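You operate a simulated robot arm through the tools that you are given. There is no shell and no other tool. Be economical: measure what you need, move in short steps, check, and stop when the job is done.

Carry out the task below with a simulated robot arm. There is one attempt and no reset: what you move stays moved.

JOB
Put things in order on the table. At the end: the croquette from the table stands where the grey glass stood; the yellow lemon from the table stands on top of the green can (marked "BEANS"); the frozen fish pack stands on top of the wooden board with black feet; the pie stands where the frozen fish pack stood; the grey glass stands where the pie stood; whatever was shut is shut again. Leave all else as you found it, and nothing knocked over.

Only the result counts: the job must be done as asked and must still hold three seconds after the hand-in. Knocking over, shifting, dropping, spilling or breaking anything else fails it.

ROBOT AND FRAMES
A 7-joint arm with a two-finger parallel gripper, fixed in place. Base frame: the origin is at the foot of the arm, x ahead of it, y to its left, z up; the work surface is at about z = 0. Lengths are in mm, angles in degrees, forces in N, time in s.
With the tool pointing down near the work surface it reaches from about 220 to 580 mm from the base axis. Its first joint turns from -66.0 to 66.0 degrees. Payload 2.5 kg.
Tool frame: the origin (TCP) lies between the finger pads and is the grasp point; the fingertips stand 23 mm ahead of it; z points along the fingers, y is the line along which they close. The gripper opens to 94 mm. The fingers are 38 mm wide and 10 mm thick; the gripper's body (54 by 96 mm) begins 39 mm behind the TCP.
Orientation is that of the tool frame in the base frame, as a unit quaternion [w, x, y, z]. With the fingers straight down and closing along the base's y, the tool's x points along the base's -x, its y along +y and its z along -z.

CONTROLS
- The arm moves only by the tool servo_tool. Its argument "deltas" is a list of rows, each a list of 3 entries, a list of its own where there are three numbers: the turn, a rotation vector about the tool's x, y, z in degrees, then the shift along the tool's x, y, z in mm, then the gripper command, from -1 (shut) to 1 (fully open), values between in proportion. In form: [[[wx, wy, wz], [dx, dy, dz], claw], ...]. A call has 1 to 20 rows; each row shifts and turns the commanded pose from where the row before left it, along the tool's axes as they then stand. Each row takes 0.2 s and may step no farther than 50 mm and 8.6 degrees from the row before; otherwise, or with a gripper value out of range, the whole call is refused. A pose out of reach is approached as far as the arm can. The call stops where the force on the tool passes 40 N (or 10 N more than at its start, if that is more) or the arm is blocked; 0.2 s more then pass. The fingers move at their own pace (about 108 mm/s each) and stop on an object; they squeeze with about 26 N. The grip force told is the motor's: it shows also when the fingers shut on nothing. Time passes only in rows, and 0.2 s behind the last, so rows that do not move let the fingers close. The reply holds the time, the measured pose of the TCP, the force on the tool along the base axes, the opening and the grip force, in the units named above and with some noise.
- Cameras (640 x 400 px; columns grow to the right, rows downward): "scene" is fixed at [96.2, -396.4, 542.2]; the picture's right is [0.95, -0.30, 0.00], its down [-0.18, -0.57, -0.80] and it looks along [0.24, 0.77, -0.60] (base axes); focal length 258 px, centre (320, 200). "wrist" rides on the gripper at [86, 16, -74] in the tool frame; the picture's right is [-0.18, 0.98, 0.00], its down [-0.58, -0.11, -0.81] and it looks along [-0.79, -0.15, 0.59] (tool axes); focal length 243 px, centre (320, 200). There is no depth. A picture from a camera that has moved, and an enlarged one, comes with that camera's place and axes in the base frame and with its lens.
- capture(camera): a new picture of that camera. The clock stands still meanwhile.
- inspect(camera, box): a new picture of the part [left, top, right, bottom] of that camera's present view, enlarged. The clock stands still meanwhile.
- hand_in(): hands the job in; it is judged then, once.

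Work in short steps. Places have to be worked out from the pictures, the camera data and where the tool is seen: move nearer, look again, correct. Check each grasp and each placing, and mend what went wrong. You have 120 turns and 84 pictures in all, those below and enlarged ones among them. Open the gripper and draw the arm clear of the work before you hand the job in, unless the task says otherwise; then end with one line.

The tools are called after "Call:" by a JSON object that holds its "name" and its "arguments". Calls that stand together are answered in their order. servo_tool: Moves the arm, as the interface text tells. Its arguments: {"type":"object","properties":{"deltas":{"type":"array"}},"required":["deltas"]} The other tools are called the same way: capture (camera) takes a picture; inspect (camera, box) takes an enlarged picture of a part of a camera's view; hand_in () hands the job in.

At the start:

```text
time: 0.0
tcp_pos: [342.8, 261.1, 344.1]
ee_rot: [0.0, -0.001, 1.0, 0.0]
force: [0.1, 0.2, 0.2]
width: 94.1
finger_force: 0.0
```

scene: 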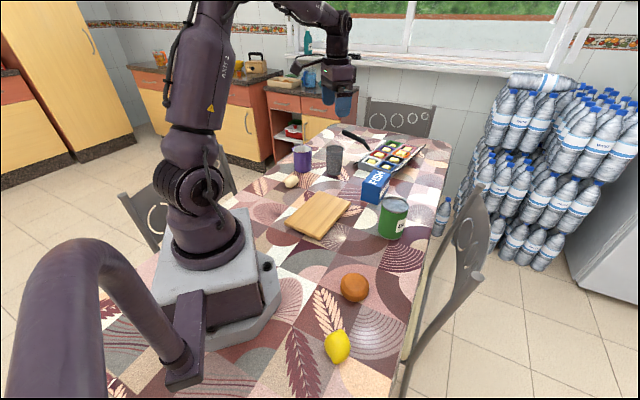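
wrist: 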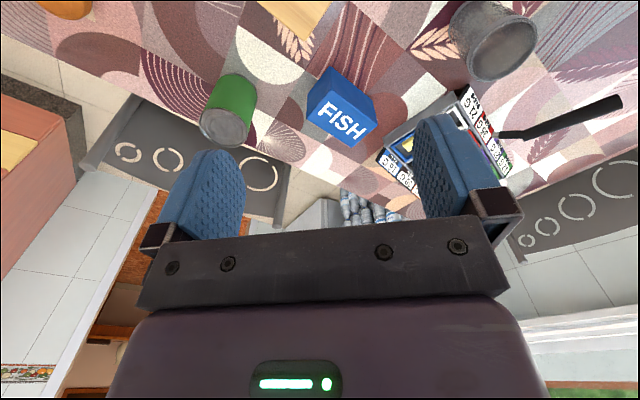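

I see the table with several objects; I take enlarged views to identify the pie, croquette, glass, fish pack and can.

Call:
{"name": "inspect", "arguments": {"camera": "scene", "box": [240, 110, 460, 250]}}

Call:
{"name": "inspect", "arguments": {"camera": "scene", "box": [240, 230, 460, 370]}}

```text
2.86 times, centred on (350, 180) of scene
camera zoom: at [96.2, -396.4, 542.2], right [0.95, -0.3, 0.0], down [-0.18, -0.57, -0.8], along [0.24, 0.77, -0.6], focal length 737 px, centre (234, 257)
```

zoom: 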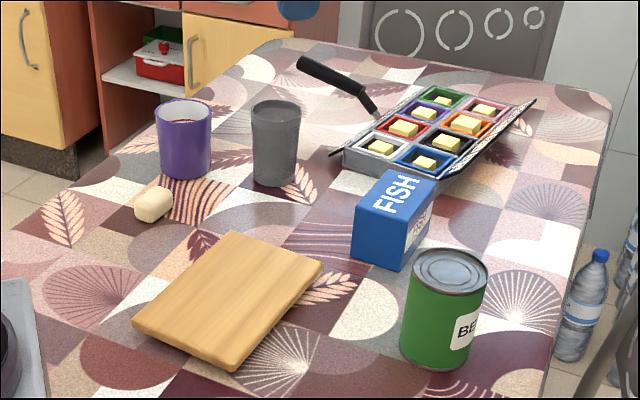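

```text
2.86 times, centred on (350, 300) of scene
camera zoom: at [96.2, -396.4, 542.2], right [0.95, -0.3, 0.0], down [-0.18, -0.57, -0.8], along [0.24, 0.77, -0.6], focal length 737 px, centre (234, -86)
```

zoom: 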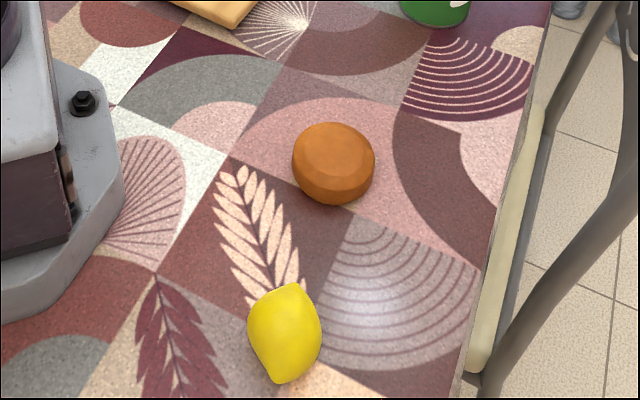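

The brown disc looks like the pie, the small pale lump like the croquette, but I must verify. I look more closely through the wrist camera.

Call:
{"name": "inspect", "arguments": {"camera": "wrist", "box": [180, 0, 640, 200]}}

Call:
{"name": "servo_tool", "arguments": {"deltas": [[[0, 0, 0], [40, 0, 0], 1], [[0, 0, 0], [40, 0, 0], 1], [[0, 0, 0], [40, 0, 0], 1], [[0, 0, 0], [0, 0, 0], 1]]}}

Call:
{"name": "capture", "arguments": {"camera": "wrist"}}

```text
1.39 times, centred on (410, 100) of wrist
camera zoom: at [256.1, 276.7, 418.0], right [0.18, 0.98, 0.0], down [0.58, -0.11, 0.81], along [0.79, -0.15, -0.59], focal length 338 px, centre (195, 339)
```

zoom: 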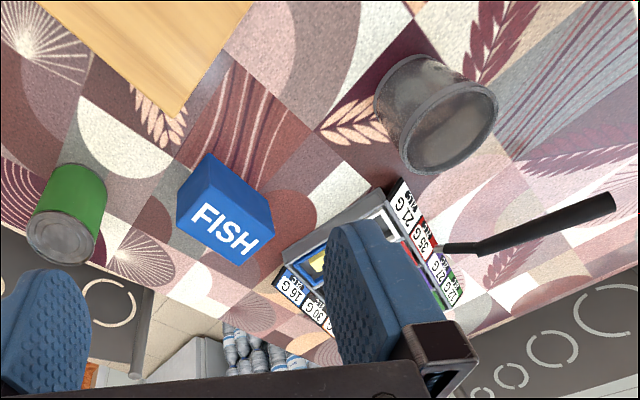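

```text
time: 1.0
tcp_pos: [222.9, 261.5, 343.4]
ee_rot: [0.001, 0.0, 1.0, 0.0]
force: [0.6, 0.2, -0.3]
width: 94.0
finger_force: 0.0
```

```text
78 pictures are left
camera wrist: at [136.1, 276.7, 418.1], right [0.18, 0.98, 0.0], down [0.58, -0.11, 0.81], along [0.79, -0.15, -0.59], focal length 243 px, centre (320, 200)
```

wrist: 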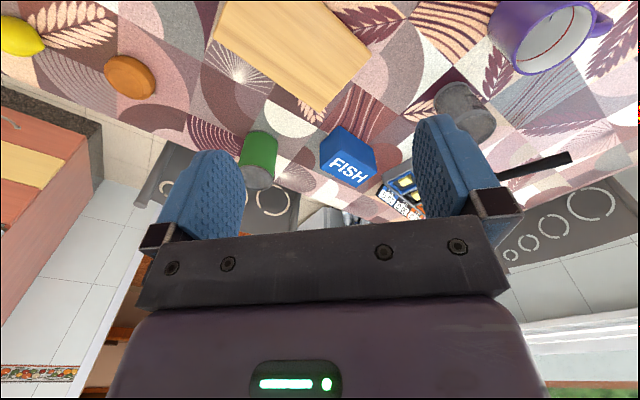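

Now I zoom on the pale lump, the pie, and the board edge from the scene camera.

Call:
{"name": "inspect", "arguments": {"camera": "scene", "box": [270, 135, 360, 195]}}

Call:
{"name": "inspect", "arguments": {"camera": "scene", "box": [275, 180, 365, 240]}}

Call:
{"name": "inspect", "arguments": {"camera": "scene", "box": [350, 130, 455, 200]}}

```text
6.67 times, centred on (315, 165) of scene
camera zoom: at [96.2, -396.4, 542.2], right [0.95, -0.3, 0.0], down [-0.18, -0.57, -0.8], along [0.24, 0.77, -0.6], focal length 1721 px, centre (353, 433)
```

zoom: 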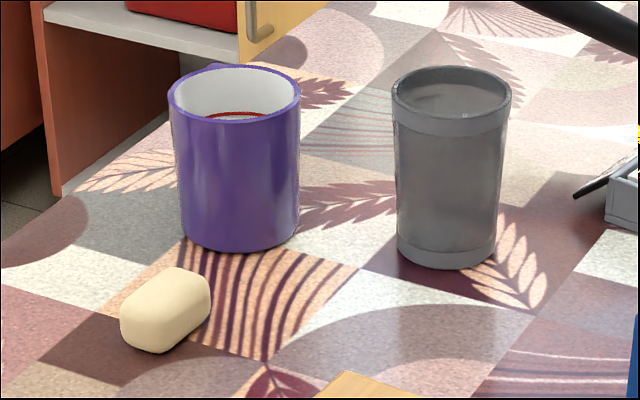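

```text
6.67 times, centred on (320, 210) of scene
camera zoom: at [96.2, -396.4, 542.2], right [0.95, -0.3, 0.0], down [-0.18, -0.57, -0.8], along [0.24, 0.77, -0.6], focal length 1721 px, centre (320, 133)
```

zoom: 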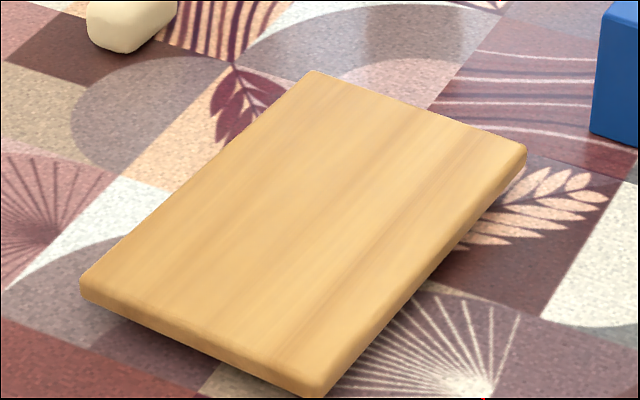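

```text
5.71 times, centred on (402, 165) of scene
camera zoom: at [96.2, -396.4, 542.2], right [0.95, -0.3, 0.0], down [-0.18, -0.57, -0.8], along [0.24, 0.77, -0.6], focal length 1475 px, centre (-151, 400)
```

zoom: 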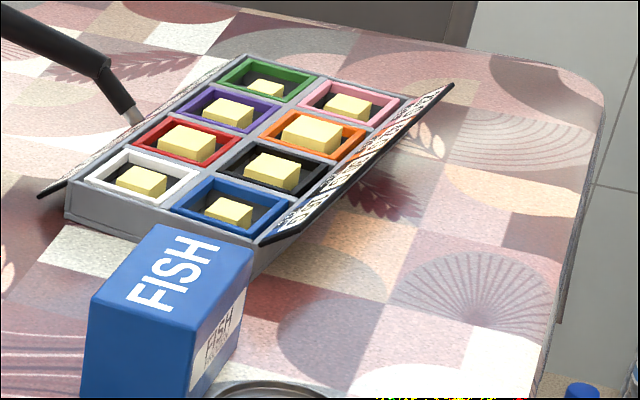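

The scene is clear. First the fish pack: I move over toward it and look with the wrist camera for exact location.

Call:
{"name": "servo_tool", "arguments": {"deltas": [[[0, 0, 0], [-45, -10, 10], 1], [[0, 0, 0], [-45, -10, 30], 1], [[0, 0, 0], [-45, -10, 30], 1], [[0, 0, 0], [-20, 0, 40], 1], [[0, 0, 0], [0, 0, 30], 1], [[0, 0, 0], [0, 0, 0], 1]]}}

Call:
{"name": "capture", "arguments": {"camera": "wrist"}}

```text
refused: row 2 steps farther than a row can; nothing moved
```

```text
74 pictures are left
camera wrist: at [136.1, 276.7, 418.1], right [0.18, 0.98, 0.0], down [0.58, -0.11, 0.81], along [0.79, -0.15, -0.59], focal length 243 px, centre (320, 200)
```

wrist: 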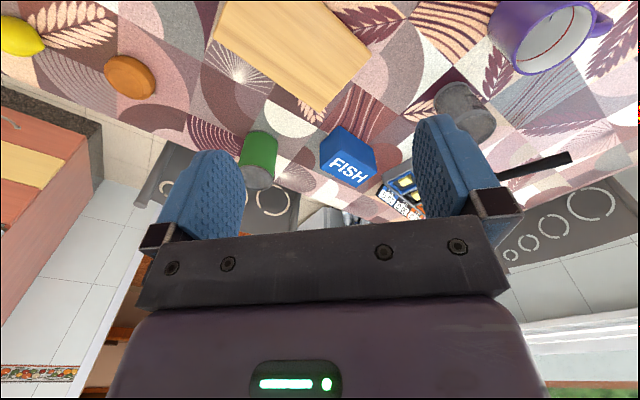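

The step was too long; I repeat it with smaller rows.

Call:
{"name": "servo_tool", "arguments": {"deltas": [[[0, 0, 0], [-40, -10, 20], 1], [[0, 0, 0], [-40, -10, 20], 1], [[0, 0, 0], [-40, -10, 20], 1], [[0, 0, 0], [-35, 0, 30], 1], [[0, 0, 0], [0, 0, 45], 1], [[0, 0, 0], [0, 0, 0], 1]]}}

Call:
{"name": "capture", "arguments": {"camera": "wrist"}}

```text
time: 2.4
tcp_pos: [378.1, 230.9, 208.4]
ee_rot: [0.0, 0.001, 1.0, 0.0]
force: [0.1, 0.2, 0.0]
width: 93.8
finger_force: 0.1
```

```text
73 pictures are left
camera wrist: at [290.5, 246.4, 282.9], right [0.18, 0.98, 0.0], down [0.58, -0.11, 0.81], along [0.79, -0.15, -0.59], focal length 243 px, centre (320, 200)
```

wrist: 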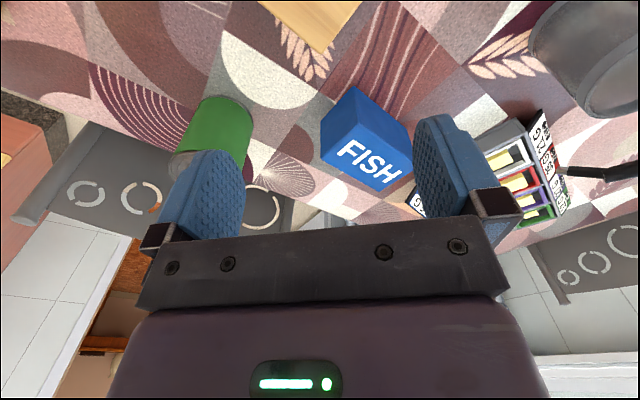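

The fish pack is between the fingers in view; I zoom to measure its corners.

Call:
{"name": "inspect", "arguments": {"camera": "wrist", "box": [290, 70, 440, 210]}}

Call:
{"name": "inspect", "arguments": {"camera": "scene", "box": [340, 155, 430, 245]}}

```text
2.86 times, centred on (365, 140) of wrist
camera zoom: at [290.5, 246.4, 282.9], right [0.18, 0.98, 0.0], down [0.58, -0.11, 0.81], along [0.79, -0.15, -0.59], focal length 693 px, centre (191, 371)
```

zoom: 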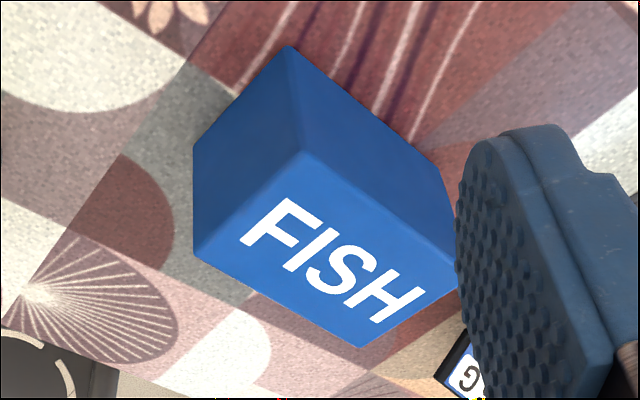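

```text
4.44 times, centred on (385, 200) of scene
camera zoom: at [96.3, -396.4, 542.2], right [0.95, -0.3, 0.0], down [-0.18, -0.57, -0.8], along [0.24, 0.77, -0.6], focal length 1147 px, centre (31, 200)
```

zoom: 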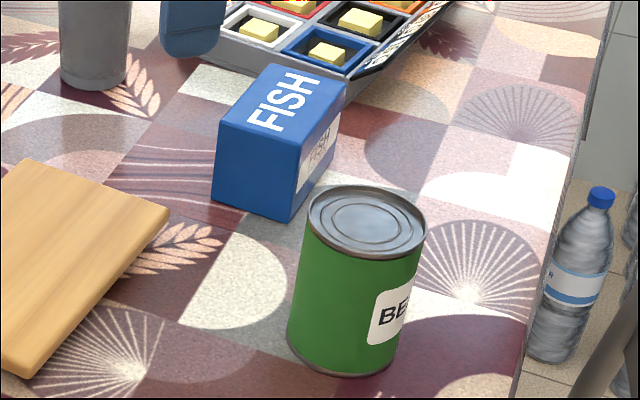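

Computed fish pack: centre ≈ (507, 268), 64 mm across (closing axis at 130°), 100 mm long, 71 mm tall. I yaw 40° and move over it.

Call:
{"name": "servo_tool", "arguments": {"deltas": [[[0, 0, -8], [0, 0, 0], 1], [[0, 0, -8], [0, 0, 0], 1], [[0, 0, -8], [0, 0, 0], 1], [[0, 0, -8], [0, 0, 0], 1], [[0, 0, -8], [0, 0, 0], 1], [[0, 0, 0], [-32, -15, 15], 1], [[0, 0, 0], [-30, -13, 20], 1], [[0, 0, 0], [-30, -13, 20], 1], [[0, 0, 0], [-30, -13, 20], 1], [[0, 0, 0], [0, 0, 0], 1]]}}

Call:
{"name": "capture", "arguments": {"camera": "wrist"}}

Call:
{"name": "inspect", "arguments": {"camera": "scene", "box": [320, 110, 450, 245]}}

```text
time: 4.6
tcp_pos: [506.5, 269.1, 133.7]
ee_rot: [0.0, -0.344, 0.939, 0.0]
force: [0.2, 0.6, 0.5]
width: 93.9
finger_force: 0.0
```

```text
70 pictures are left
camera wrist: at [428.5, 224.4, 208.2], right [-0.49, 0.87, 0.0], down [0.52, 0.29, 0.81], along [0.7, 0.4, -0.59], focal length 243 px, centre (320, 200)
```

wrist: 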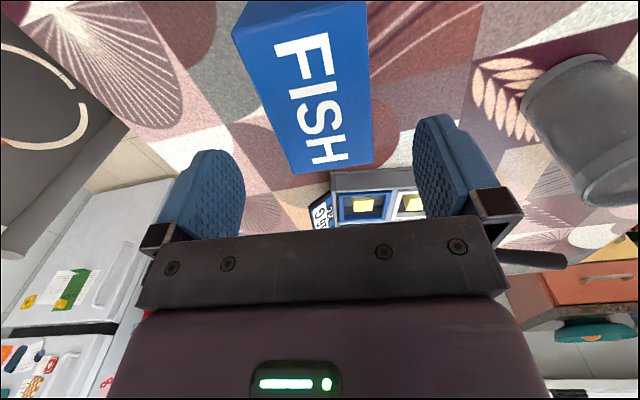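

```text
2.96 times, centred on (385, 178) of scene
camera zoom: at [96.2, -396.4, 542.2], right [0.95, -0.3, 0.0], down [-0.18, -0.57, -0.8], along [0.24, 0.77, -0.6], focal length 765 px, centre (127, 267)
```

zoom: 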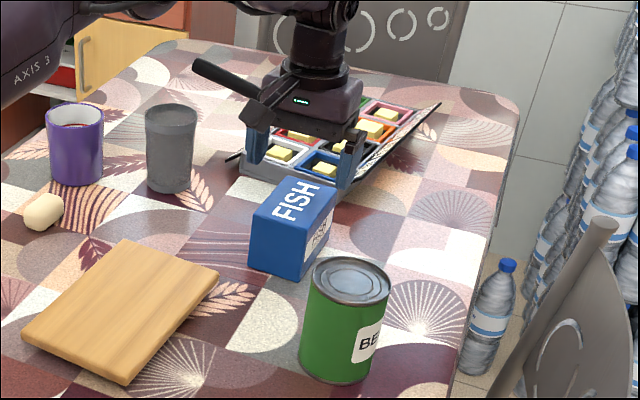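

Corner check agrees (centre ≈ (509, 269)). I descend around it and close.

Call:
{"name": "servo_tool", "arguments": {"deltas": [[[0, 0, -1.5], [-2, 0, 30], 1], [[0, 0, 0], [0, 0, 30], 1], [[0, 0, 0], [0, 0, 28], 1], [[0, 0, 0], [0, 0, 0], 1], [[0, 0, 0], [0, 0, 0], 0], [[0, 0, 0], [0, 0, 0], -1], [[0, 0, 0], [0, 0, 0], -1]]}}

```text
time: 6.2
tcp_pos: [509.7, 269.1, 46.1]
ee_rot: [0.001, -0.355, 0.935, 0.0]
force: [1.3, -0.9, 0.2]
width: 65.8
finger_force: 25.6
```

Grip holds (65.8 mm). I lift it straight up and retreat toward the board.

Call:
{"name": "servo_tool", "arguments": {"deltas": [[[0, 0, 0], [0, 0, -30], -1], [[0, 0, 0], [0, 0, -40], -1], [[0, 0, 0], [0, 0, -40], -1], [[0, 0, 0], [40, 0, 0], -1], [[0, 0, 0], [40, 0, 0], -1], [[0, 0, 0], [0, 0, 0], -1]]}}

Call:
{"name": "capture", "arguments": {"camera": "wrist"}}

Call:
{"name": "inspect", "arguments": {"camera": "scene", "box": [270, 120, 420, 245]}}

```text
time: 7.6
tcp_pos: [448.2, 216.1, 156.0]
ee_rot: [0.0, -0.355, 0.935, -0.001]
force: [-0.1, 0.3, -3.3]
width: 65.8
finger_force: 25.8
```

```text
68 pictures are left
camera wrist: at [371.8, 170.4, 230.0], right [-0.51, 0.86, 0.0], down [0.51, 0.3, 0.81], along [0.69, 0.41, -0.59], focal length 243 px, centre (320, 200)
```

wrist: 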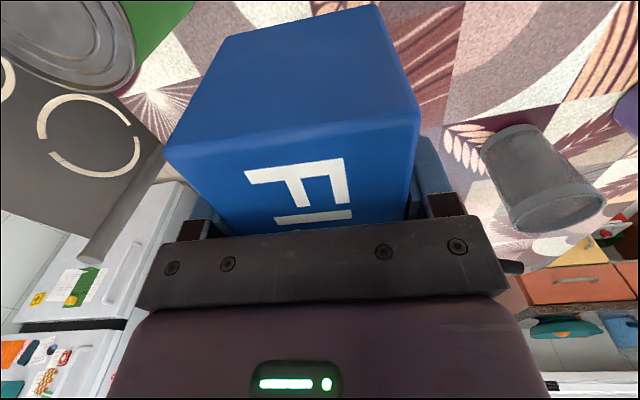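

```text
3.20 times, centred on (345, 182) of scene
camera zoom: at [96.2, -396.5, 542.2], right [0.95, -0.3, 0.0], down [-0.18, -0.57, -0.8], along [0.24, 0.77, -0.6], focal length 826 px, centre (240, 256)
```

zoom: 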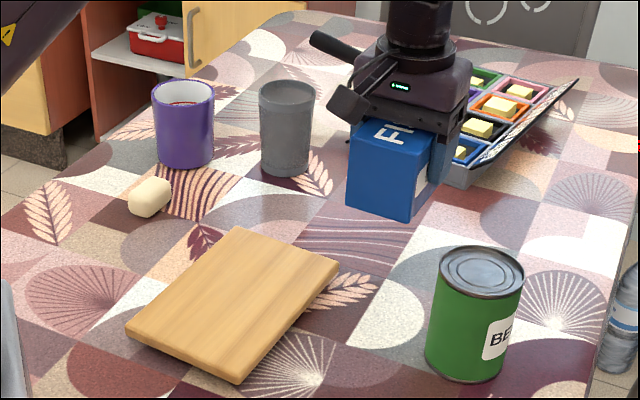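

Board top is at z≈20, centre ≈ (284, 213), long axis ~40° - same as the pack. I move over it and lower to just above contact.

Call:
{"name": "servo_tool", "arguments": {"deltas": [[[0, 0, 0], [31, 27, 0], -1], [[0, 0, 0], [31, 27, 0], -1], [[0, 0, 0], [31, 27, 0], -1], [[0, 0, 0], [32, 25, 0], -1], [[0, 0, 0], [0, 0, 30], -1], [[0, 0, 0], [0, 0, 30], -1], [[0, 0, 0], [0, 0, 18], -1], [[0, 0, 0], [0, 0, 0], -1]]}}

Call:
{"name": "inspect", "arguments": {"camera": "scene", "box": [270, 150, 370, 250]}}

```text
time: 9.4
tcp_pos: [284.0, 215.0, 77.2]
ee_rot: [0.0, -0.354, 0.935, 0.0]
force: [0.3, 0.3, -2.4]
width: 65.8
finger_force: 26.1
```

```text
4.00 times, centred on (320, 200) of scene
camera zoom: at [96.3, -396.4, 542.2], right [0.95, -0.3, 0.0], down [-0.18, -0.57, -0.8], along [0.24, 0.77, -0.6], focal length 1032 px, centre (320, 200)
```

zoom: 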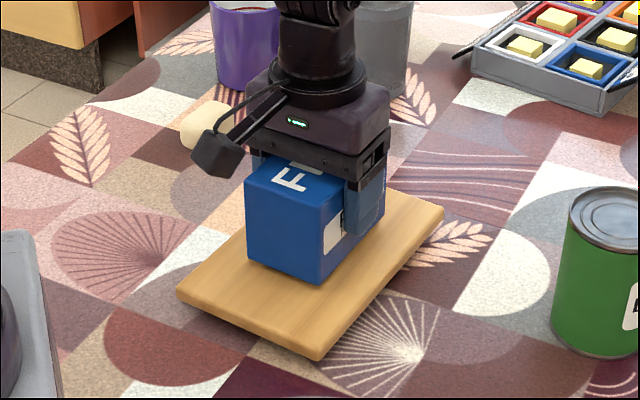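

Well centred over the board. I lower in small steps until contact.

Call:
{"name": "servo_tool", "arguments": {"deltas": [[[0, 0, 0], [0, 0, 4], -1], [[0, 0, 0], [0, 0, 3], -1], [[0, 0, 0], [0, 0, 2], -1], [[0, 0, 0], [0, 0, 0], -1]]}}

```text
time: 10.4
tcp_pos: [284.2, 213.6, 68.8]
ee_rot: [0.002, -0.354, 0.935, 0.001]
force: [-6.3, -0.5, 29.1]
width: 66.1
finger_force: 25.9
```

Contact felt at z≈69; I ease up slightly, open and rise.

Call:
{"name": "servo_tool", "arguments": {"deltas": [[[0, 0, 0], [0, 0, -1], -1], [[0, 0, 0], [0, 0, 0], 0.6], [[0, 0, 0], [0, 0, 0], 1], [[0, 0, 0], [0, 0, 0], 1], [[0, 0, 0], [0, 0, -30], 1], [[0, 0, 0], [0, 0, -40], 1], [[0, 0, 0], [0, 0, -40], 1], [[0, 0, 0], [0, 0, -40], 1], [[0, 0, 0], [0, 0, 0], 1]]}}

Call:
{"name": "inspect", "arguments": {"camera": "scene", "box": [270, 150, 370, 250]}}

```text
time: 12.4
tcp_pos: [285.4, 214.5, 219.4]
ee_rot: [-0.001, -0.355, 0.935, 0.0]
force: [0.4, -0.3, 0.2]
width: 93.9
finger_force: 0.0
```

```text
4.00 times, centred on (320, 200) of scene
camera zoom: at [96.2, -396.4, 542.2], right [0.95, -0.3, 0.0], down [-0.18, -0.57, -0.8], along [0.24, 0.77, -0.6], focal length 1032 px, centre (320, 200)
```

zoom: 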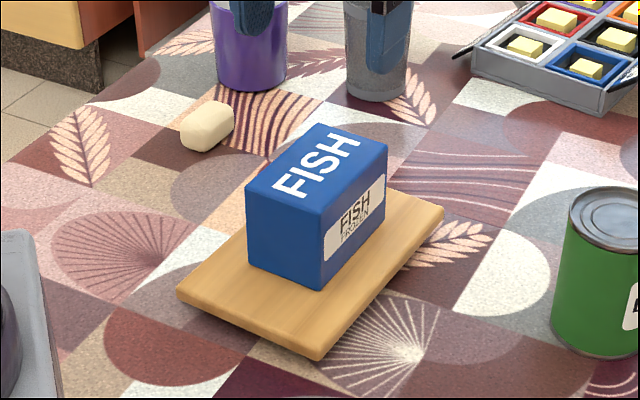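

Fish pack placed. Next the pie: I rotate back and go above it for a look.

Call:
{"name": "servo_tool", "arguments": {"deltas": [[[0, 0, 8.3], [0, 0, 0], 1], [[0, 0, 8.3], [0, 0, 0], 1], [[0, 0, 8.3], [0, 0, 0], 1], [[0, 0, 8.3], [0, 0, 0], 1], [[0, 0, 8.3], [0, 0, 0], 1], [[0, 0, 0], [5, -41, 0], 1], [[0, 0, 0], [5, -41, 0], 1], [[0, 0, 0], [5, -41, 0], 1], [[0, 0, 0], [5, -41, 0], 1], [[0, 0, 0], [5, -41, 0], 1], [[0, 0, 0], [5, -41, 0], 1], [[0, 0, 0], [5, -41, 0], 1], [[0, 0, 0], [0, 0, 35], 1], [[0, 0, 0], [0, 0, 0], 1]]}}

Call:
{"name": "capture", "arguments": {"camera": "wrist"}}

```text
time: 15.4
tcp_pos: [249.4, -73.9, 183.4]
ee_rot: [0.001, 0.0, 1.0, -0.001]
force: [0.4, -0.4, -0.3]
width: 94.0
finger_force: 0.0
```

```text
64 pictures are left
camera wrist: at [162.2, -58.8, 258.8], right [0.18, 0.98, 0.0], down [0.58, -0.11, 0.81], along [0.79, -0.15, -0.59], focal length 243 px, centre (320, 200)
```

wrist: 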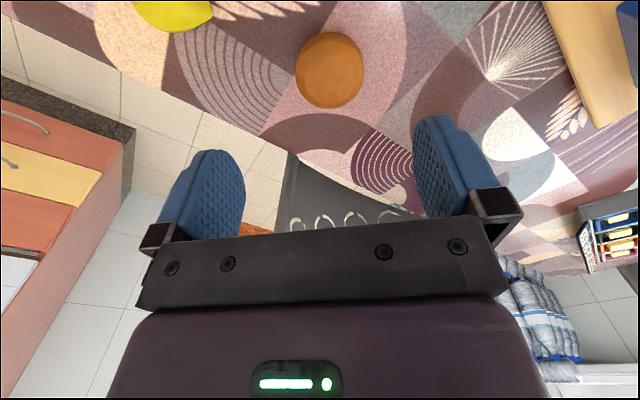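

Call:
{"name": "inspect", "arguments": {"camera": "wrist", "box": [280, 15, 380, 125]}}

Call:
{"name": "inspect", "arguments": {"camera": "scene", "box": [320, 260, 390, 310]}}

```text
3.64 times, centred on (330, 70) of wrist
camera zoom: at [162.2, -58.8, 258.8], right [0.18, 0.98, 0.0], down [0.58, -0.11, 0.81], along [0.79, -0.15, -0.59], focal length 882 px, centre (284, 673)
```

zoom: 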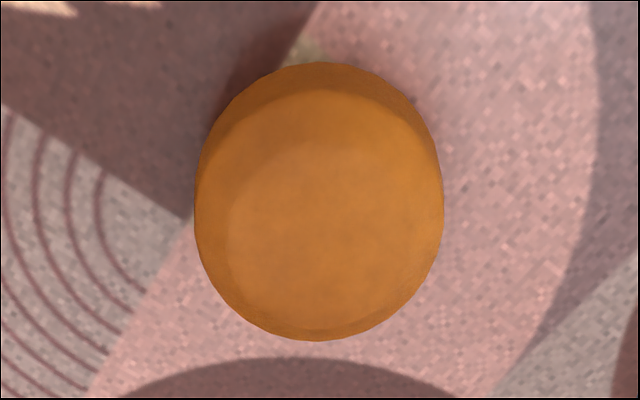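

```text
8.00 times, centred on (355, 285) of scene
camera zoom: at [96.2, -396.5, 542.2], right [0.95, -0.3, 0.0], down [-0.18, -0.57, -0.8], along [0.24, 0.77, -0.6], focal length 2065 px, centre (40, -480)
```

zoom: 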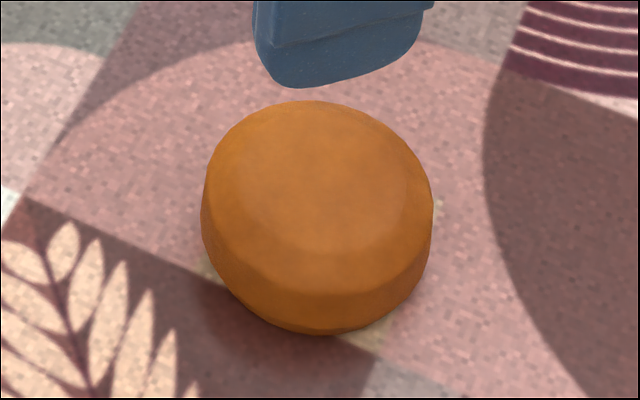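

Pie centre ≈ (280, −71), diameter ≈ 68. I move above and descend to grasp.

Call:
{"name": "servo_tool", "arguments": {"deltas": [[[0, 0, 0], [-31, 3, 20], 1], [[0, 0, 0], [0, 0, 45], 1], [[0, 0, 0], [0, 0, 40], 1], [[0, 0, 0], [0, 0, 30], 1], [[0, 0, 0], [0, 0, 18], 1], [[0, 0, 0], [0, 0, 3], 1], [[0, 0, 0], [0, 0, 0], 1]]}}

Call:
{"name": "capture", "arguments": {"camera": "wrist"}}

Call:
{"name": "inspect", "arguments": {"camera": "scene", "box": [310, 240, 400, 310]}}

```text
time: 17.0
tcp_pos: [281.4, -71.3, 28.3]
ee_rot: [0.0, 0.0, 1.0, 0.0]
force: [-0.6, 0.5, 0.3]
width: 94.0
finger_force: 0.0
```

```text
61 pictures are left
camera wrist: at [193.3, -55.6, 102.6], right [0.18, 0.98, 0.0], down [0.58, -0.11, 0.81], along [0.79, -0.15, -0.59], focal length 243 px, centre (320, 200)
```

wrist: 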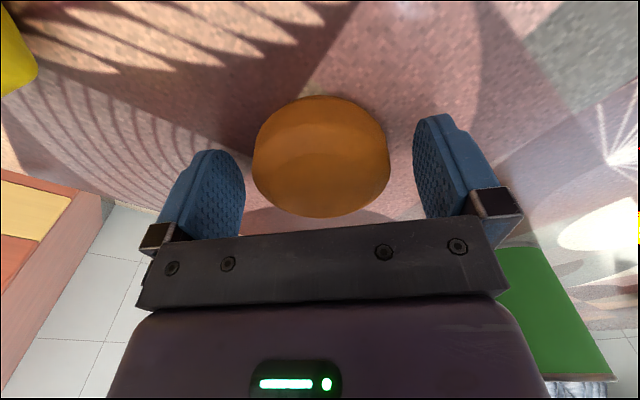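

```text
5.71 times, centred on (355, 275) of scene
camera zoom: at [96.2, -396.4, 542.2], right [0.95, -0.3, 0.0], down [-0.18, -0.57, -0.8], along [0.24, 0.77, -0.6], focal length 1475 px, centre (120, -229)
```

zoom: 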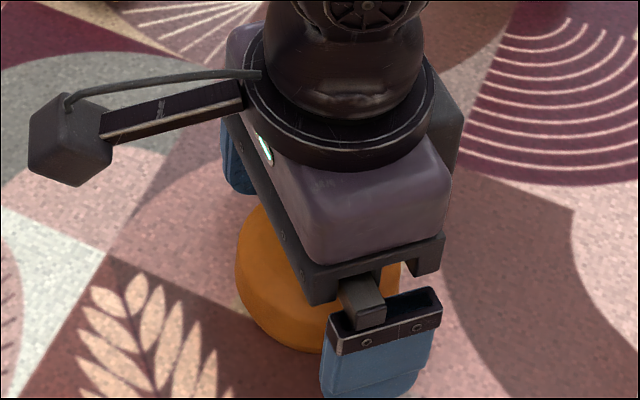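

Pie sits between the fingers; I close.

Call:
{"name": "servo_tool", "arguments": {"deltas": [[[0, 0, 0], [0, 0, 0], 0.4], [[0, 0, 0], [0, 0, 0], -0.5], [[0, 0, 0], [0, 0, 0], -1], [[0, 0, 0], [0, 0, 0], -1]]}}

Call:
{"name": "capture", "arguments": {"camera": "wrist"}}

```text
time: 18.0
tcp_pos: [281.7, -70.3, 29.4]
ee_rot: [0.0, 0.0, 1.0, 0.0]
force: [-0.5, -0.3, -0.1]
width: 65.1
finger_force: 26.1
```

```text
59 pictures are left
camera wrist: at [193.1, -55.6, 102.7], right [0.18, 0.98, 0.0], down [0.58, -0.11, 0.81], along [0.79, -0.15, -0.59], focal length 243 px, centre (320, 200)
```

wrist: 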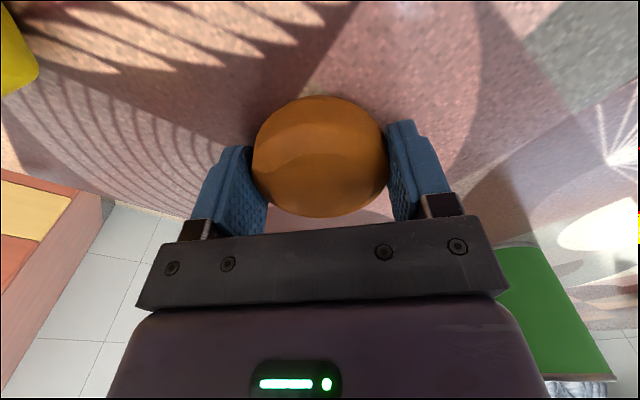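

Firm grip at 65 mm. I lift, then carry it over to the fish pack's old place at height.

Call:
{"name": "servo_tool", "arguments": {"deltas": [[[0, 0, 0], [0, 0, -20], -1], [[0, 0, 0], [0, 0, -40], -1], [[0, 0, 0], [0, 0, -40], -1], [[0, 0, 0], [0, 0, -40], -1], [[0, 0, -8], [0, 0, 0], -1], [[0, 0, -8], [0, 0, 0], -1], [[0, 0, -8], [0, 0, 0], -1], [[0, 0, -8], [0, 0, 0], -1], [[0, 0, -8], [0, 0, 0], -1], [[0, 0, 0], [0, 0, 0], -1]]}}

Call:
{"name": "servo_tool", "arguments": {"deltas": [[[0, 0, 0], [-39.2, 11.4, 0], -1], [[0, 0, 0], [-39.2, 11.4, 0], -1], [[0, 0, 0], [-39.2, 11.4, 0], -1], [[0, 0, 0], [-39.2, 11.4, 0], -1], [[0, 0, 0], [-39.2, 11.4, 0], -1], [[0, 0, 0], [-39.2, 11.4, 0], -1], [[0, 0, 0], [-39.2, 11.4, 0], -1], [[0, 0, 0], [-39.2, 11.4, 0], -1], [[0, 0, 0], [-39.2, 11.4, 0], -1], [[0, 0, 0], [-38, 11.4, 0], -1], [[0, 0, 0], [0, 0, 0], -1]]}}

Call:
{"name": "capture", "arguments": {"camera": "scene"}}

```text
time: 20.2
tcp_pos: [281.1, -70.3, 168.4]
ee_rot: [0.0, -0.343, 0.939, 0.0]
force: [0.0, 0.4, -1.5]
width: 65.0
finger_force: 26.4
```

```text
time: 22.6
tcp_pos: [506.3, 268.6, 167.2]
ee_rot: [-0.001, -0.342, 0.94, -0.002]
force: [-0.2, -0.1, -1.0]
width: 64.8
finger_force: 26.3
```

```text
58 pictures are left
```

scene: 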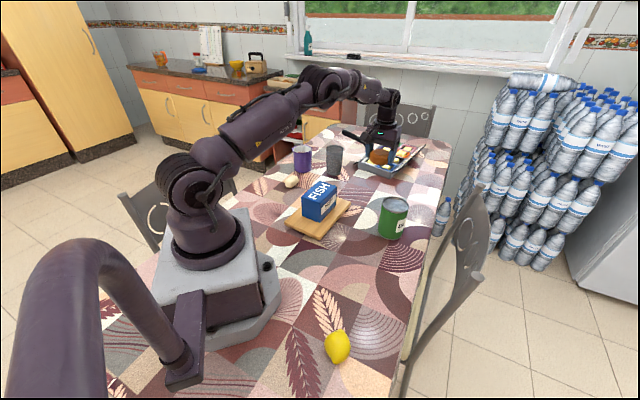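

Above the old fish place. I lower to just above the table.

Call:
{"name": "servo_tool", "arguments": {"deltas": [[[0, 0, 0], [-2, -1, 40], -1], [[0, 0, 0], [0, 0, 40], -1], [[0, 0, 0], [0, 0, 40], -1], [[0, 0, 0], [0, 0, 12], -1], [[0, 0, 0], [0, 0, 3], -1], [[0, 0, 0], [0, 0, 0], -1]]}}

```text
time: 24.0
tcp_pos: [509.2, 268.4, 32.6]
ee_rot: [-0.001, -0.342, 0.94, 0.0]
force: [0.6, 1.2, -1.0]
width: 65.1
finger_force: 26.4
```

Call:
{"name": "servo_tool", "arguments": {"deltas": [[[0, 0, 0], [0, 0, 2], -1], [[0, 0, 0], [0, 0, 1.5], -1], [[0, 0, 0], [0, 0, 0], -1]]}}

```text
time: 24.8
tcp_pos: [508.5, 268.0, 29.9]
ee_rot: [0.0, -0.341, 0.94, 0.0]
force: [0.5, 0.2, -1.1]
width: 65.0
finger_force: 26.2
```

Still hanging free (weight shows); a bit lower.

Call:
{"name": "servo_tool", "arguments": {"deltas": [[[0, 0, 0], [0, 0, 1], -1], [[0, 0, 0], [0, 0, 1], -1], [[0, 0, 0], [0, 0, 0], -1]]}}

```text
time: 25.6
tcp_pos: [510.2, 268.5, 28.3]
ee_rot: [0.0, -0.342, 0.94, 0.0]
force: [-1.4, 0.2, 3.7]
width: 64.7
finger_force: 25.7
```

Contact. I open and rise.

Call:
{"name": "servo_tool", "arguments": {"deltas": [[[0, 0, 0], [0, 0, 0], 0.6], [[0, 0, 0], [0, 0, 0], 1], [[0, 0, 0], [0, 0, 0], 1], [[0, 0, 0], [0, 0, -30], 1], [[0, 0, 0], [0, 0, -40], 1], [[0, 0, 0], [0, 0, -40], 1], [[0, 0, 0], [40, 0, -20], 1], [[0, 0, 0], [40, 0, 0], 1], [[0, 0, 0], [0, 0, 0], 1]]}}

Call:
{"name": "capture", "arguments": {"camera": "wrist"}}

Call:
{"name": "inspect", "arguments": {"camera": "scene", "box": [320, 130, 430, 240]}}

```text
time: 27.6
tcp_pos: [447.4, 216.7, 158.6]
ee_rot: [0.001, -0.342, 0.94, 0.0]
force: [-1.2, -0.2, -0.2]
width: 93.9
finger_force: 0.1
```

```text
57 pictures are left
camera wrist: at [369.2, 172.0, 233.0], right [-0.49, 0.87, 0.0], down [0.51, 0.29, 0.81], along [0.7, 0.4, -0.59], focal length 243 px, centre (320, 200)
```

wrist: 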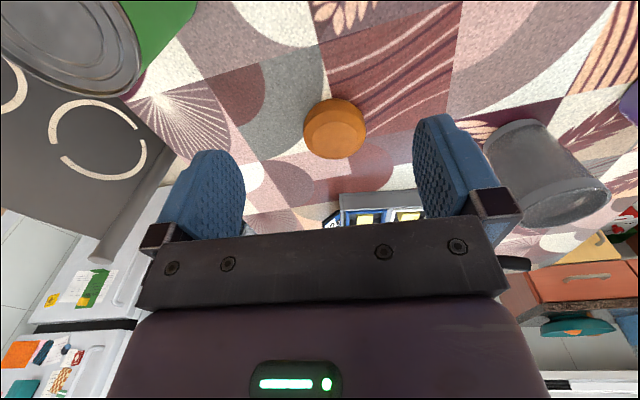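

```text
3.64 times, centred on (375, 185) of scene
camera zoom: at [96.2, -396.5, 542.2], right [0.95, -0.3, 0.0], down [-0.18, -0.57, -0.8], along [0.24, 0.77, -0.6], focal length 938 px, centre (120, 254)
```

zoom: 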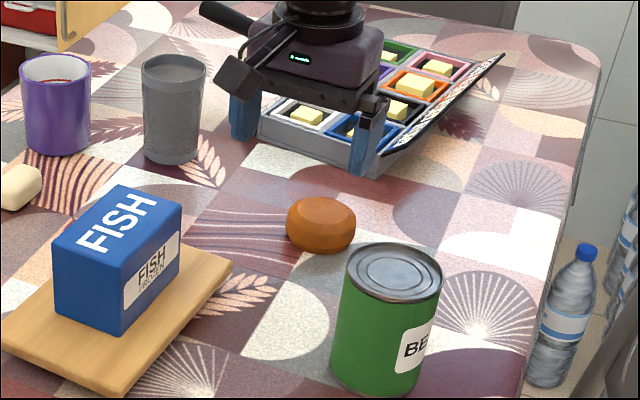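

Pie placed within 2 mm. Now the glass: I rotate toward it and look closer.

Call:
{"name": "servo_tool", "arguments": {"deltas": [[[0, 0, -8], [0, 0, -15], 1], [[0, 0, 0], [20, 40, -10], 1], [[0, 0, 0], [20, 40, 0], 1], [[0, 0, 0], [0, 30, 0], 1], [[0, 0, 0], [0, 0, 0], 1]]}}

Call:
{"name": "capture", "arguments": {"camera": "wrist"}}

```text
time: 28.8
tcp_pos: [339.6, 261.4, 183.5]
ee_rot: [0.0, -0.406, 0.914, 0.0]
force: [-0.1, 0.4, 0.1]
width: 93.9
finger_force: 0.2
```

```text
55 pictures are left
camera wrist: at [267.3, 206.7, 257.6], right [-0.61, 0.79, 0.0], down [0.47, 0.36, 0.81], along [0.64, 0.49, -0.59], focal length 243 px, centre (320, 200)
```

wrist: 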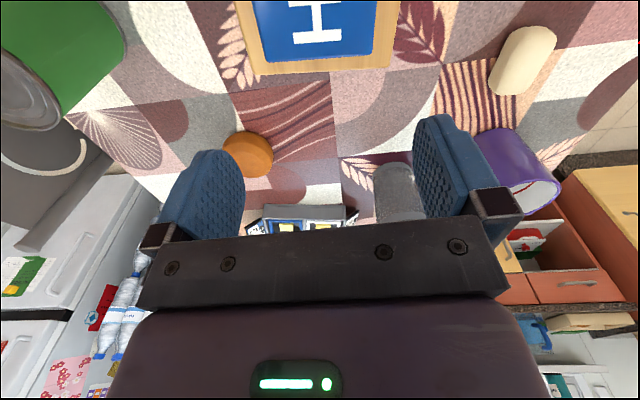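

Croquette ≈ (238, 421), long axis ≈ 36°. I go nearer to the glass for a good view.

Call:
{"name": "servo_tool", "arguments": {"deltas": [[[0, 0, 0], [-40, 25, 0], 1], [[0, 0, 0], [-40, 25, 0], 1], [[0, 0, 0], [0, 15, 0], 1], [[0, 0, 0], [0, 0, 0], 1]]}}

Call:
{"name": "capture", "arguments": {"camera": "wrist"}}

```text
time: 29.8
tcp_pos: [345.0, 363.8, 182.5]
ee_rot: [-0.001, -0.407, 0.914, 0.0]
force: [0.4, -0.2, -1.0]
width: 94.3
finger_force: 0.0
```

```text
54 pictures are left
camera wrist: at [273.7, 309.4, 257.6], right [-0.61, 0.79, 0.0], down [0.47, 0.36, 0.81], along [0.64, 0.49, -0.59], focal length 243 px, centre (320, 200)
```

wrist: 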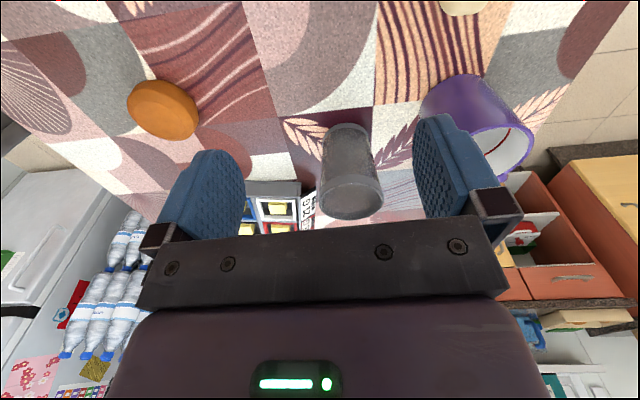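

Call:
{"name": "inspect", "arguments": {"camera": "wrist", "box": [290, 100, 410, 230]}}

```text
3.08 times, centred on (350, 165) of wrist
camera zoom: at [273.7, 309.4, 257.6], right [-0.61, 0.79, 0.0], down [0.47, 0.36, 0.81], along [0.64, 0.49, -0.59], focal length 746 px, centre (228, 308)
```

zoom: 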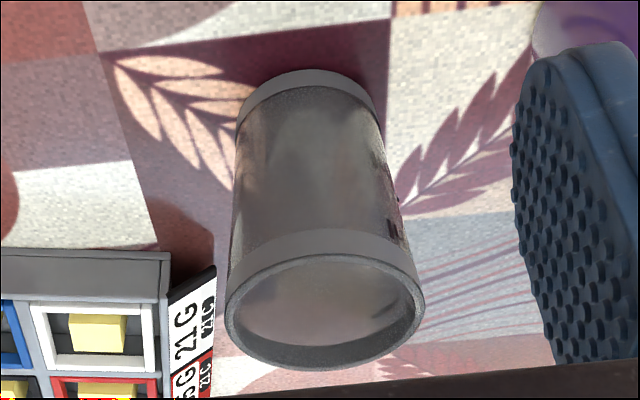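

Glass: centre ≈ (421, 464), height ≈105, rim Ø≈70, empty, at r≈626. That is at the reach limit, so I test how far the vertical tool gets while high.

Call:
{"name": "servo_tool", "arguments": {"deltas": [[[0, 0, 0], [-40, 5, 0], 1], [[0, 0, 0], [-40, 5, 0], 1], [[0, 0, 0], [-20, 0, 0], 1], [[0, 0, 0], [-20, 0, 0], 1], [[0, 0, 0], [0, 0, 0], 1]]}}

Call:
{"name": "capture", "arguments": {"camera": "wrist"}}

```text
time: 31.0
tcp_pos: [405.3, 443.7, 181.3]
ee_rot: [0.0, -0.407, 0.914, -0.001]
force: [-0.2, 0.6, 0.2]
width: 94.3
finger_force: 0.1
out of reach, approached as far as the arm can: row 4
```

```text
52 pictures are left
camera wrist: at [333.5, 390.3, 256.4], right [-0.61, 0.79, 0.0], down [0.47, 0.36, 0.81], along [0.64, 0.49, -0.59], focal length 243 px, centre (320, 200)
```

wrist: 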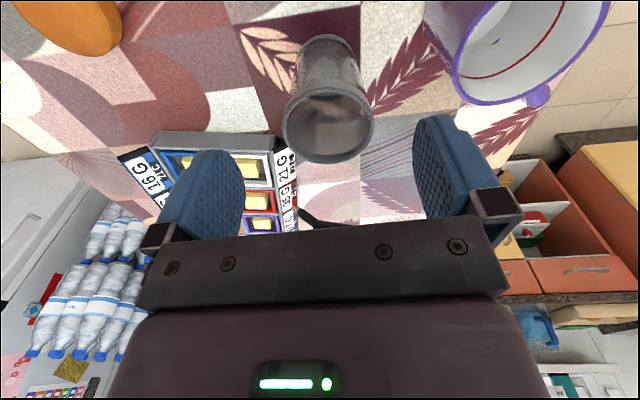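

Vertical reach ends at r≈600, so I back off and tilt the tool 22.5° outward, then look.

Call:
{"name": "servo_tool", "arguments": {"deltas": [[[0, 0, 0], [30, 0, 0], 1], [[0, 0, 0], [20, 0, 0], 1], [[0, -7.5, 0], [0, 0, 0], 1], [[0, -7.5, 0], [0, 0, 0], 1], [[0, -7.5, 0], [0, 0, 0], 1], [[0, 0, 0], [0, 0, 0], 1]]}}

Call:
{"name": "capture", "arguments": {"camera": "wrist"}}

```text
time: 32.4
tcp_pos: [370.7, 408.0, 182.7]
ee_rot: [0.179, -0.399, 0.896, 0.08]
force: [-0.4, -0.3, 0.6]
width: 94.0
finger_force: 0.1
```

```text
51 pictures are left
camera wrist: at [285.2, 336.8, 218.1], right [-0.62, 0.78, 0.07], down [0.23, 0.1, 0.97], along [0.75, 0.61, -0.24], focal length 243 px, centre (320, 200)
```

wrist: 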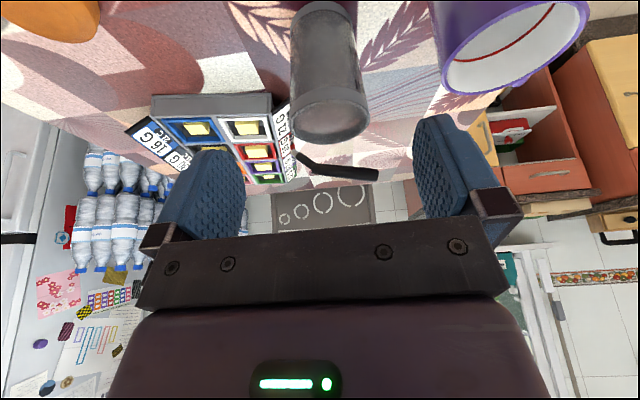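

Reachable with tilt. I advance 67 mm horizontally over the glass, then check.

Call:
{"name": "servo_tool", "arguments": {"deltas": [[[0, 0, 0], [-31, 0, 12.9], 1], [[0, 0, 0], [-31, 0, 12.9], 1], [[0, 0, 0], [0, 0, 0], 1]]}}

Call:
{"name": "capture", "arguments": {"camera": "wrist"}}

Call:
{"name": "inspect", "arguments": {"camera": "scene", "box": [270, 90, 400, 200]}}

```text
time: 33.2
tcp_pos: [416.0, 457.6, 181.2]
ee_rot: [0.178, -0.4, 0.895, 0.08]
force: [0.3, -0.5, -0.2]
width: 94.2
finger_force: 0.0
```

```text
50 pictures are left
camera wrist: at [329.9, 387.7, 217.8], right [-0.62, 0.78, 0.07], down [0.23, 0.1, 0.97], along [0.75, 0.61, -0.24], focal length 243 px, centre (320, 200)
```

wrist: 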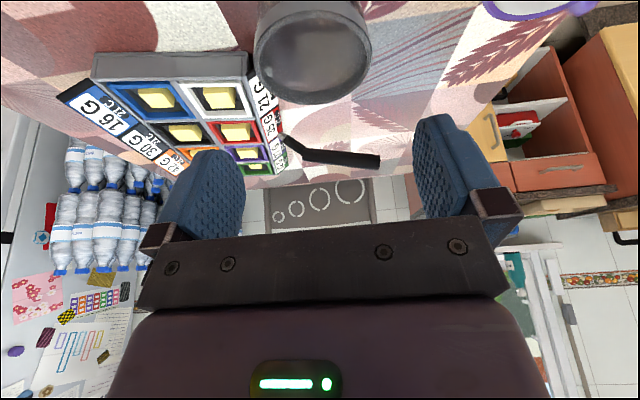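

```text
3.64 times, centred on (335, 145) of scene
camera zoom: at [96.2, -396.4, 542.2], right [0.95, -0.3, 0.0], down [-0.18, -0.57, -0.8], along [0.24, 0.77, -0.6], focal length 938 px, centre (266, 400)
```

zoom: 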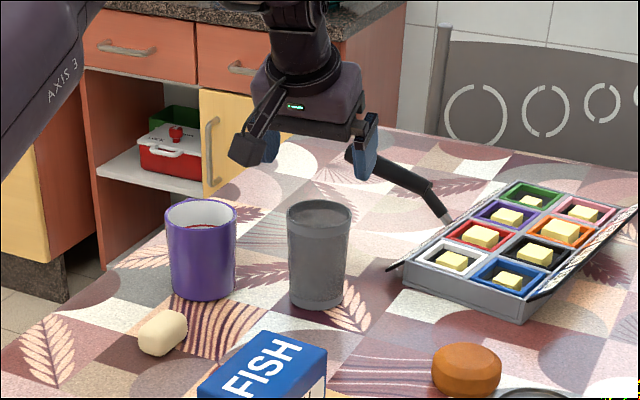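

Lateral alignment looks good (≈0–1 mm). I descend vertically to z≈84 with fingers straddling the glass.

Call:
{"name": "servo_tool", "arguments": {"deltas": [[[0, 0, 0], [9.3, 0, 22.4], 1], [[0, 0, 0], [9.3, 0, 22.4], 1], [[0, 0, 0], [0, 0, 0], 1]]}}

Call:
{"name": "capture", "arguments": {"camera": "wrist"}}

```text
time: 34.0
tcp_pos: [416.0, 458.1, 132.9]
ee_rot: [0.178, -0.399, 0.896, 0.08]
force: [-0.2, -0.1, 0.9]
width: 94.2
finger_force: 0.1
```

```text
48 pictures are left
camera wrist: at [329.8, 387.0, 169.1], right [-0.62, 0.78, 0.07], down [0.23, 0.1, 0.97], along [0.75, 0.61, -0.24], focal length 243 px, centre (320, 200)
```

wrist: 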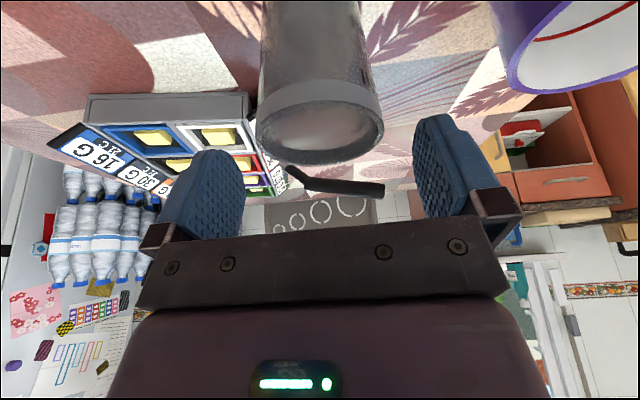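

Alignment still good; glass height is nearer 96. I descend to z≈76 and close gently.

Call:
{"name": "servo_tool", "arguments": {"deltas": [[[0, 0, 0], [7.7, 0, 18.5], 1], [[0, 0, 0], [7.7, 0, 18.5], 1], [[0, 0, 0], [6.4, 0, 15.5], 1], [[0, 0, 0], [0, 0, 0], 1]]}}

Call:
{"name": "capture", "arguments": {"camera": "wrist"}}

Call:
{"name": "inspect", "arguments": {"camera": "scene", "box": [290, 110, 390, 190]}}

```text
time: 35.0
tcp_pos: [416.8, 458.3, 75.8]
ee_rot: [0.178, -0.399, 0.896, 0.08]
force: [-0.8, 0.1, -0.4]
width: 94.0
finger_force: 0.1
```

```text
47 pictures are left
camera wrist: at [330.4, 387.2, 112.0], right [-0.62, 0.78, 0.07], down [0.23, 0.1, 0.97], along [0.75, 0.61, -0.24], focal length 243 px, centre (320, 200)
```

wrist: 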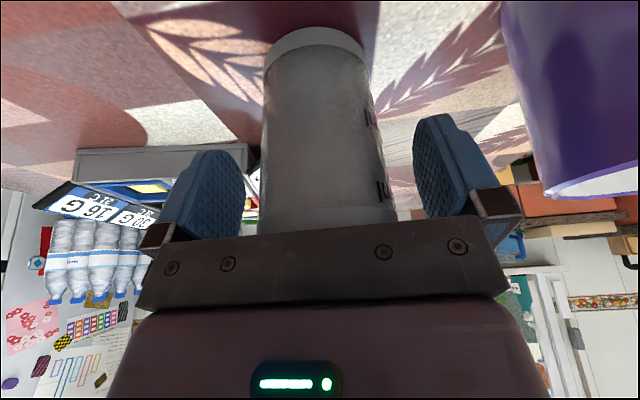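

```text
5.00 times, centred on (340, 150) of scene
camera zoom: at [96.2, -396.4, 542.2], right [0.95, -0.3, 0.0], down [-0.18, -0.57, -0.8], along [0.24, 0.77, -0.6], focal length 1290 px, centre (220, 450)
```

zoom: 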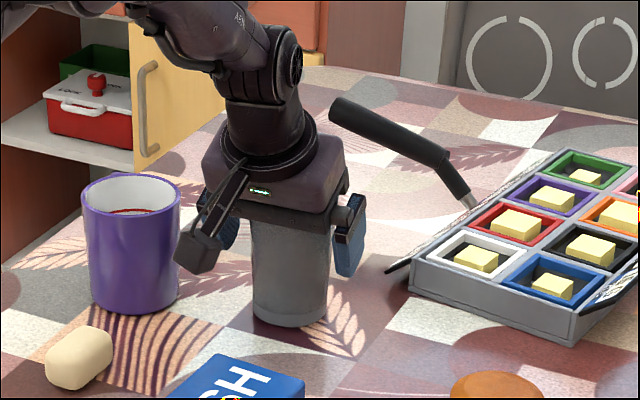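

The glass is between the fingers, no contact. I close gradually.

Call:
{"name": "servo_tool", "arguments": {"deltas": [[[0, 0, 0], [0, 0, 0], 0.6], [[0, 0, 0], [0, 0, 0], 0.45], [[0, 0, 0], [0, 0, 0], 0.2], [[0, 0, 0], [0, 0, 0], -0.3], [[0, 0, 0], [0, 0, 0], -1], [[0, 0, 0], [0, 0, 0], -1]]}}

Call:
{"name": "capture", "arguments": {"camera": "wrist"}}

```text
time: 36.4
tcp_pos: [415.6, 458.2, 77.3]
ee_rot: [0.178, -0.399, 0.896, 0.08]
force: [1.6, -0.7, 0.4]
width: 67.5
finger_force: 26.5
```

```text
45 pictures are left
camera wrist: at [330.3, 387.0, 112.2], right [-0.62, 0.78, 0.07], down [0.23, 0.1, 0.97], along [0.75, 0.61, -0.24], focal length 243 px, centre (320, 200)
```

wrist: 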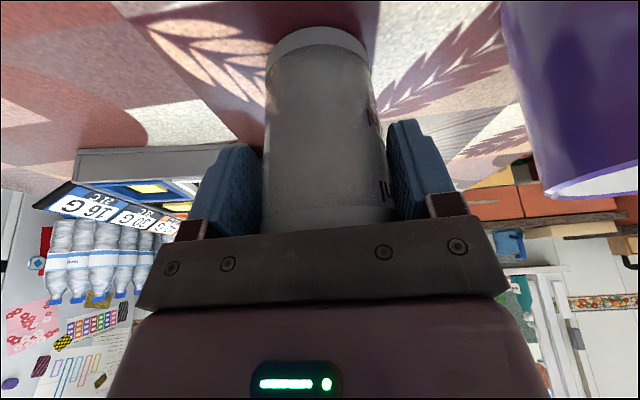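

Gripped (67.5 mm). Glass axis ≈ (420.5, 464.5). I lift vertically and then retract inward.

Call:
{"name": "servo_tool", "arguments": {"deltas": [[[0, 0, 0], [-3.8, 0, -9.2], -1], [[0, 0, 0], [-11.5, 0, -27.7], -1], [[0, 0, 0], [-11.5, 0, -27.7], -1], [[0, 0, 0], [-11.5, 0, -27.7], -1], [[0, 0, 0], [-11.5, 0, -27.7], -1], [[0, 0, 0], [27.7, 0, -11.5], -1], [[0, 0, 0], [36.9, 0, -15.3], -1], [[0, 0, 0], [36.9, 0, -15.3], -1], [[0, 0, 0], [0, 0, 0], -1]]}}

Call:
{"name": "capture", "arguments": {"camera": "scene"}}

```text
time: 38.4
tcp_pos: [340.8, 375.9, 208.4]
ee_rot: [0.178, -0.399, 0.896, 0.08]
force: [-0.6, -0.2, -1.7]
width: 67.6
finger_force: 26.4
```

```text
44 pictures are left
```

scene: 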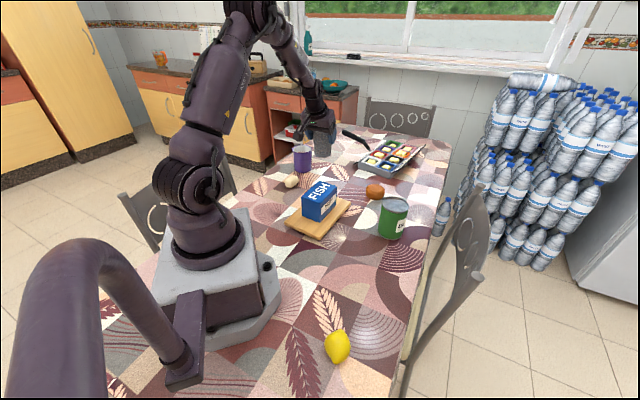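

Holding well. I retract further to r≈345, keeping height.

Call:
{"name": "servo_tool", "arguments": {"deltas": [[[0, 0, 0], [30.9, 0, -12.8], -1], [[0, 0, 0], [30.9, 0, -12.8], -1], [[0, 0, 0], [30.9, 0, -12.8], -1], [[0, 0, 0], [30.9, 0, -12.8], -1], [[0, 0, 0], [26, 0, -10.8], -1], [[0, 0, 0], [0, 0, 0], -1]]}}

Call:
{"name": "servo_tool", "arguments": {"deltas": [[[2.97, 0, 7.16], [0, -46, 0], -1], [[2.97, 0, 7.16], [0, -46, 0], -1], [[2.97, 0, 7.16], [0, -46, 0], -1], [[2.97, 0, 7.16], [0, -46, 0], -1], [[2.97, 0, 7.16], [0, -46, 0], -1], [[2.97, 0, 7.16], [0, -46, 0], -1], [[2.97, 0, 7.16], [0, -46, 0], -1], [[2.97, 0, 7.16], [0, -46, 0], -1], [[0, 0, 0], [0, 0, 0], -1]]}}

Call:
{"name": "capture", "arguments": {"camera": "scene"}}

```text
time: 39.8
tcp_pos: [233.4, 256.1, 205.8]
ee_rot: [0.177, -0.399, 0.896, 0.079]
force: [-0.5, 0.2, -1.5]
width: 67.7
finger_force: 26.2
```

```text
time: 41.8
tcp_pos: [360.0, -72.0, 206.5]
ee_rot: [0.193, 0.121, 0.973, -0.024]
force: [-0.7, -0.2, -1.2]
width: 67.6
finger_force: 25.5
```

```text
43 pictures are left
```

scene: 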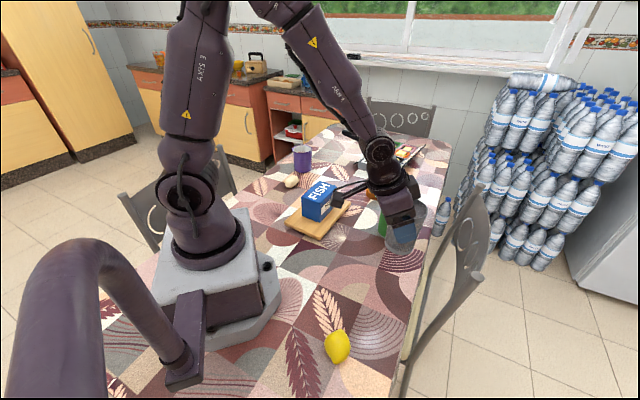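

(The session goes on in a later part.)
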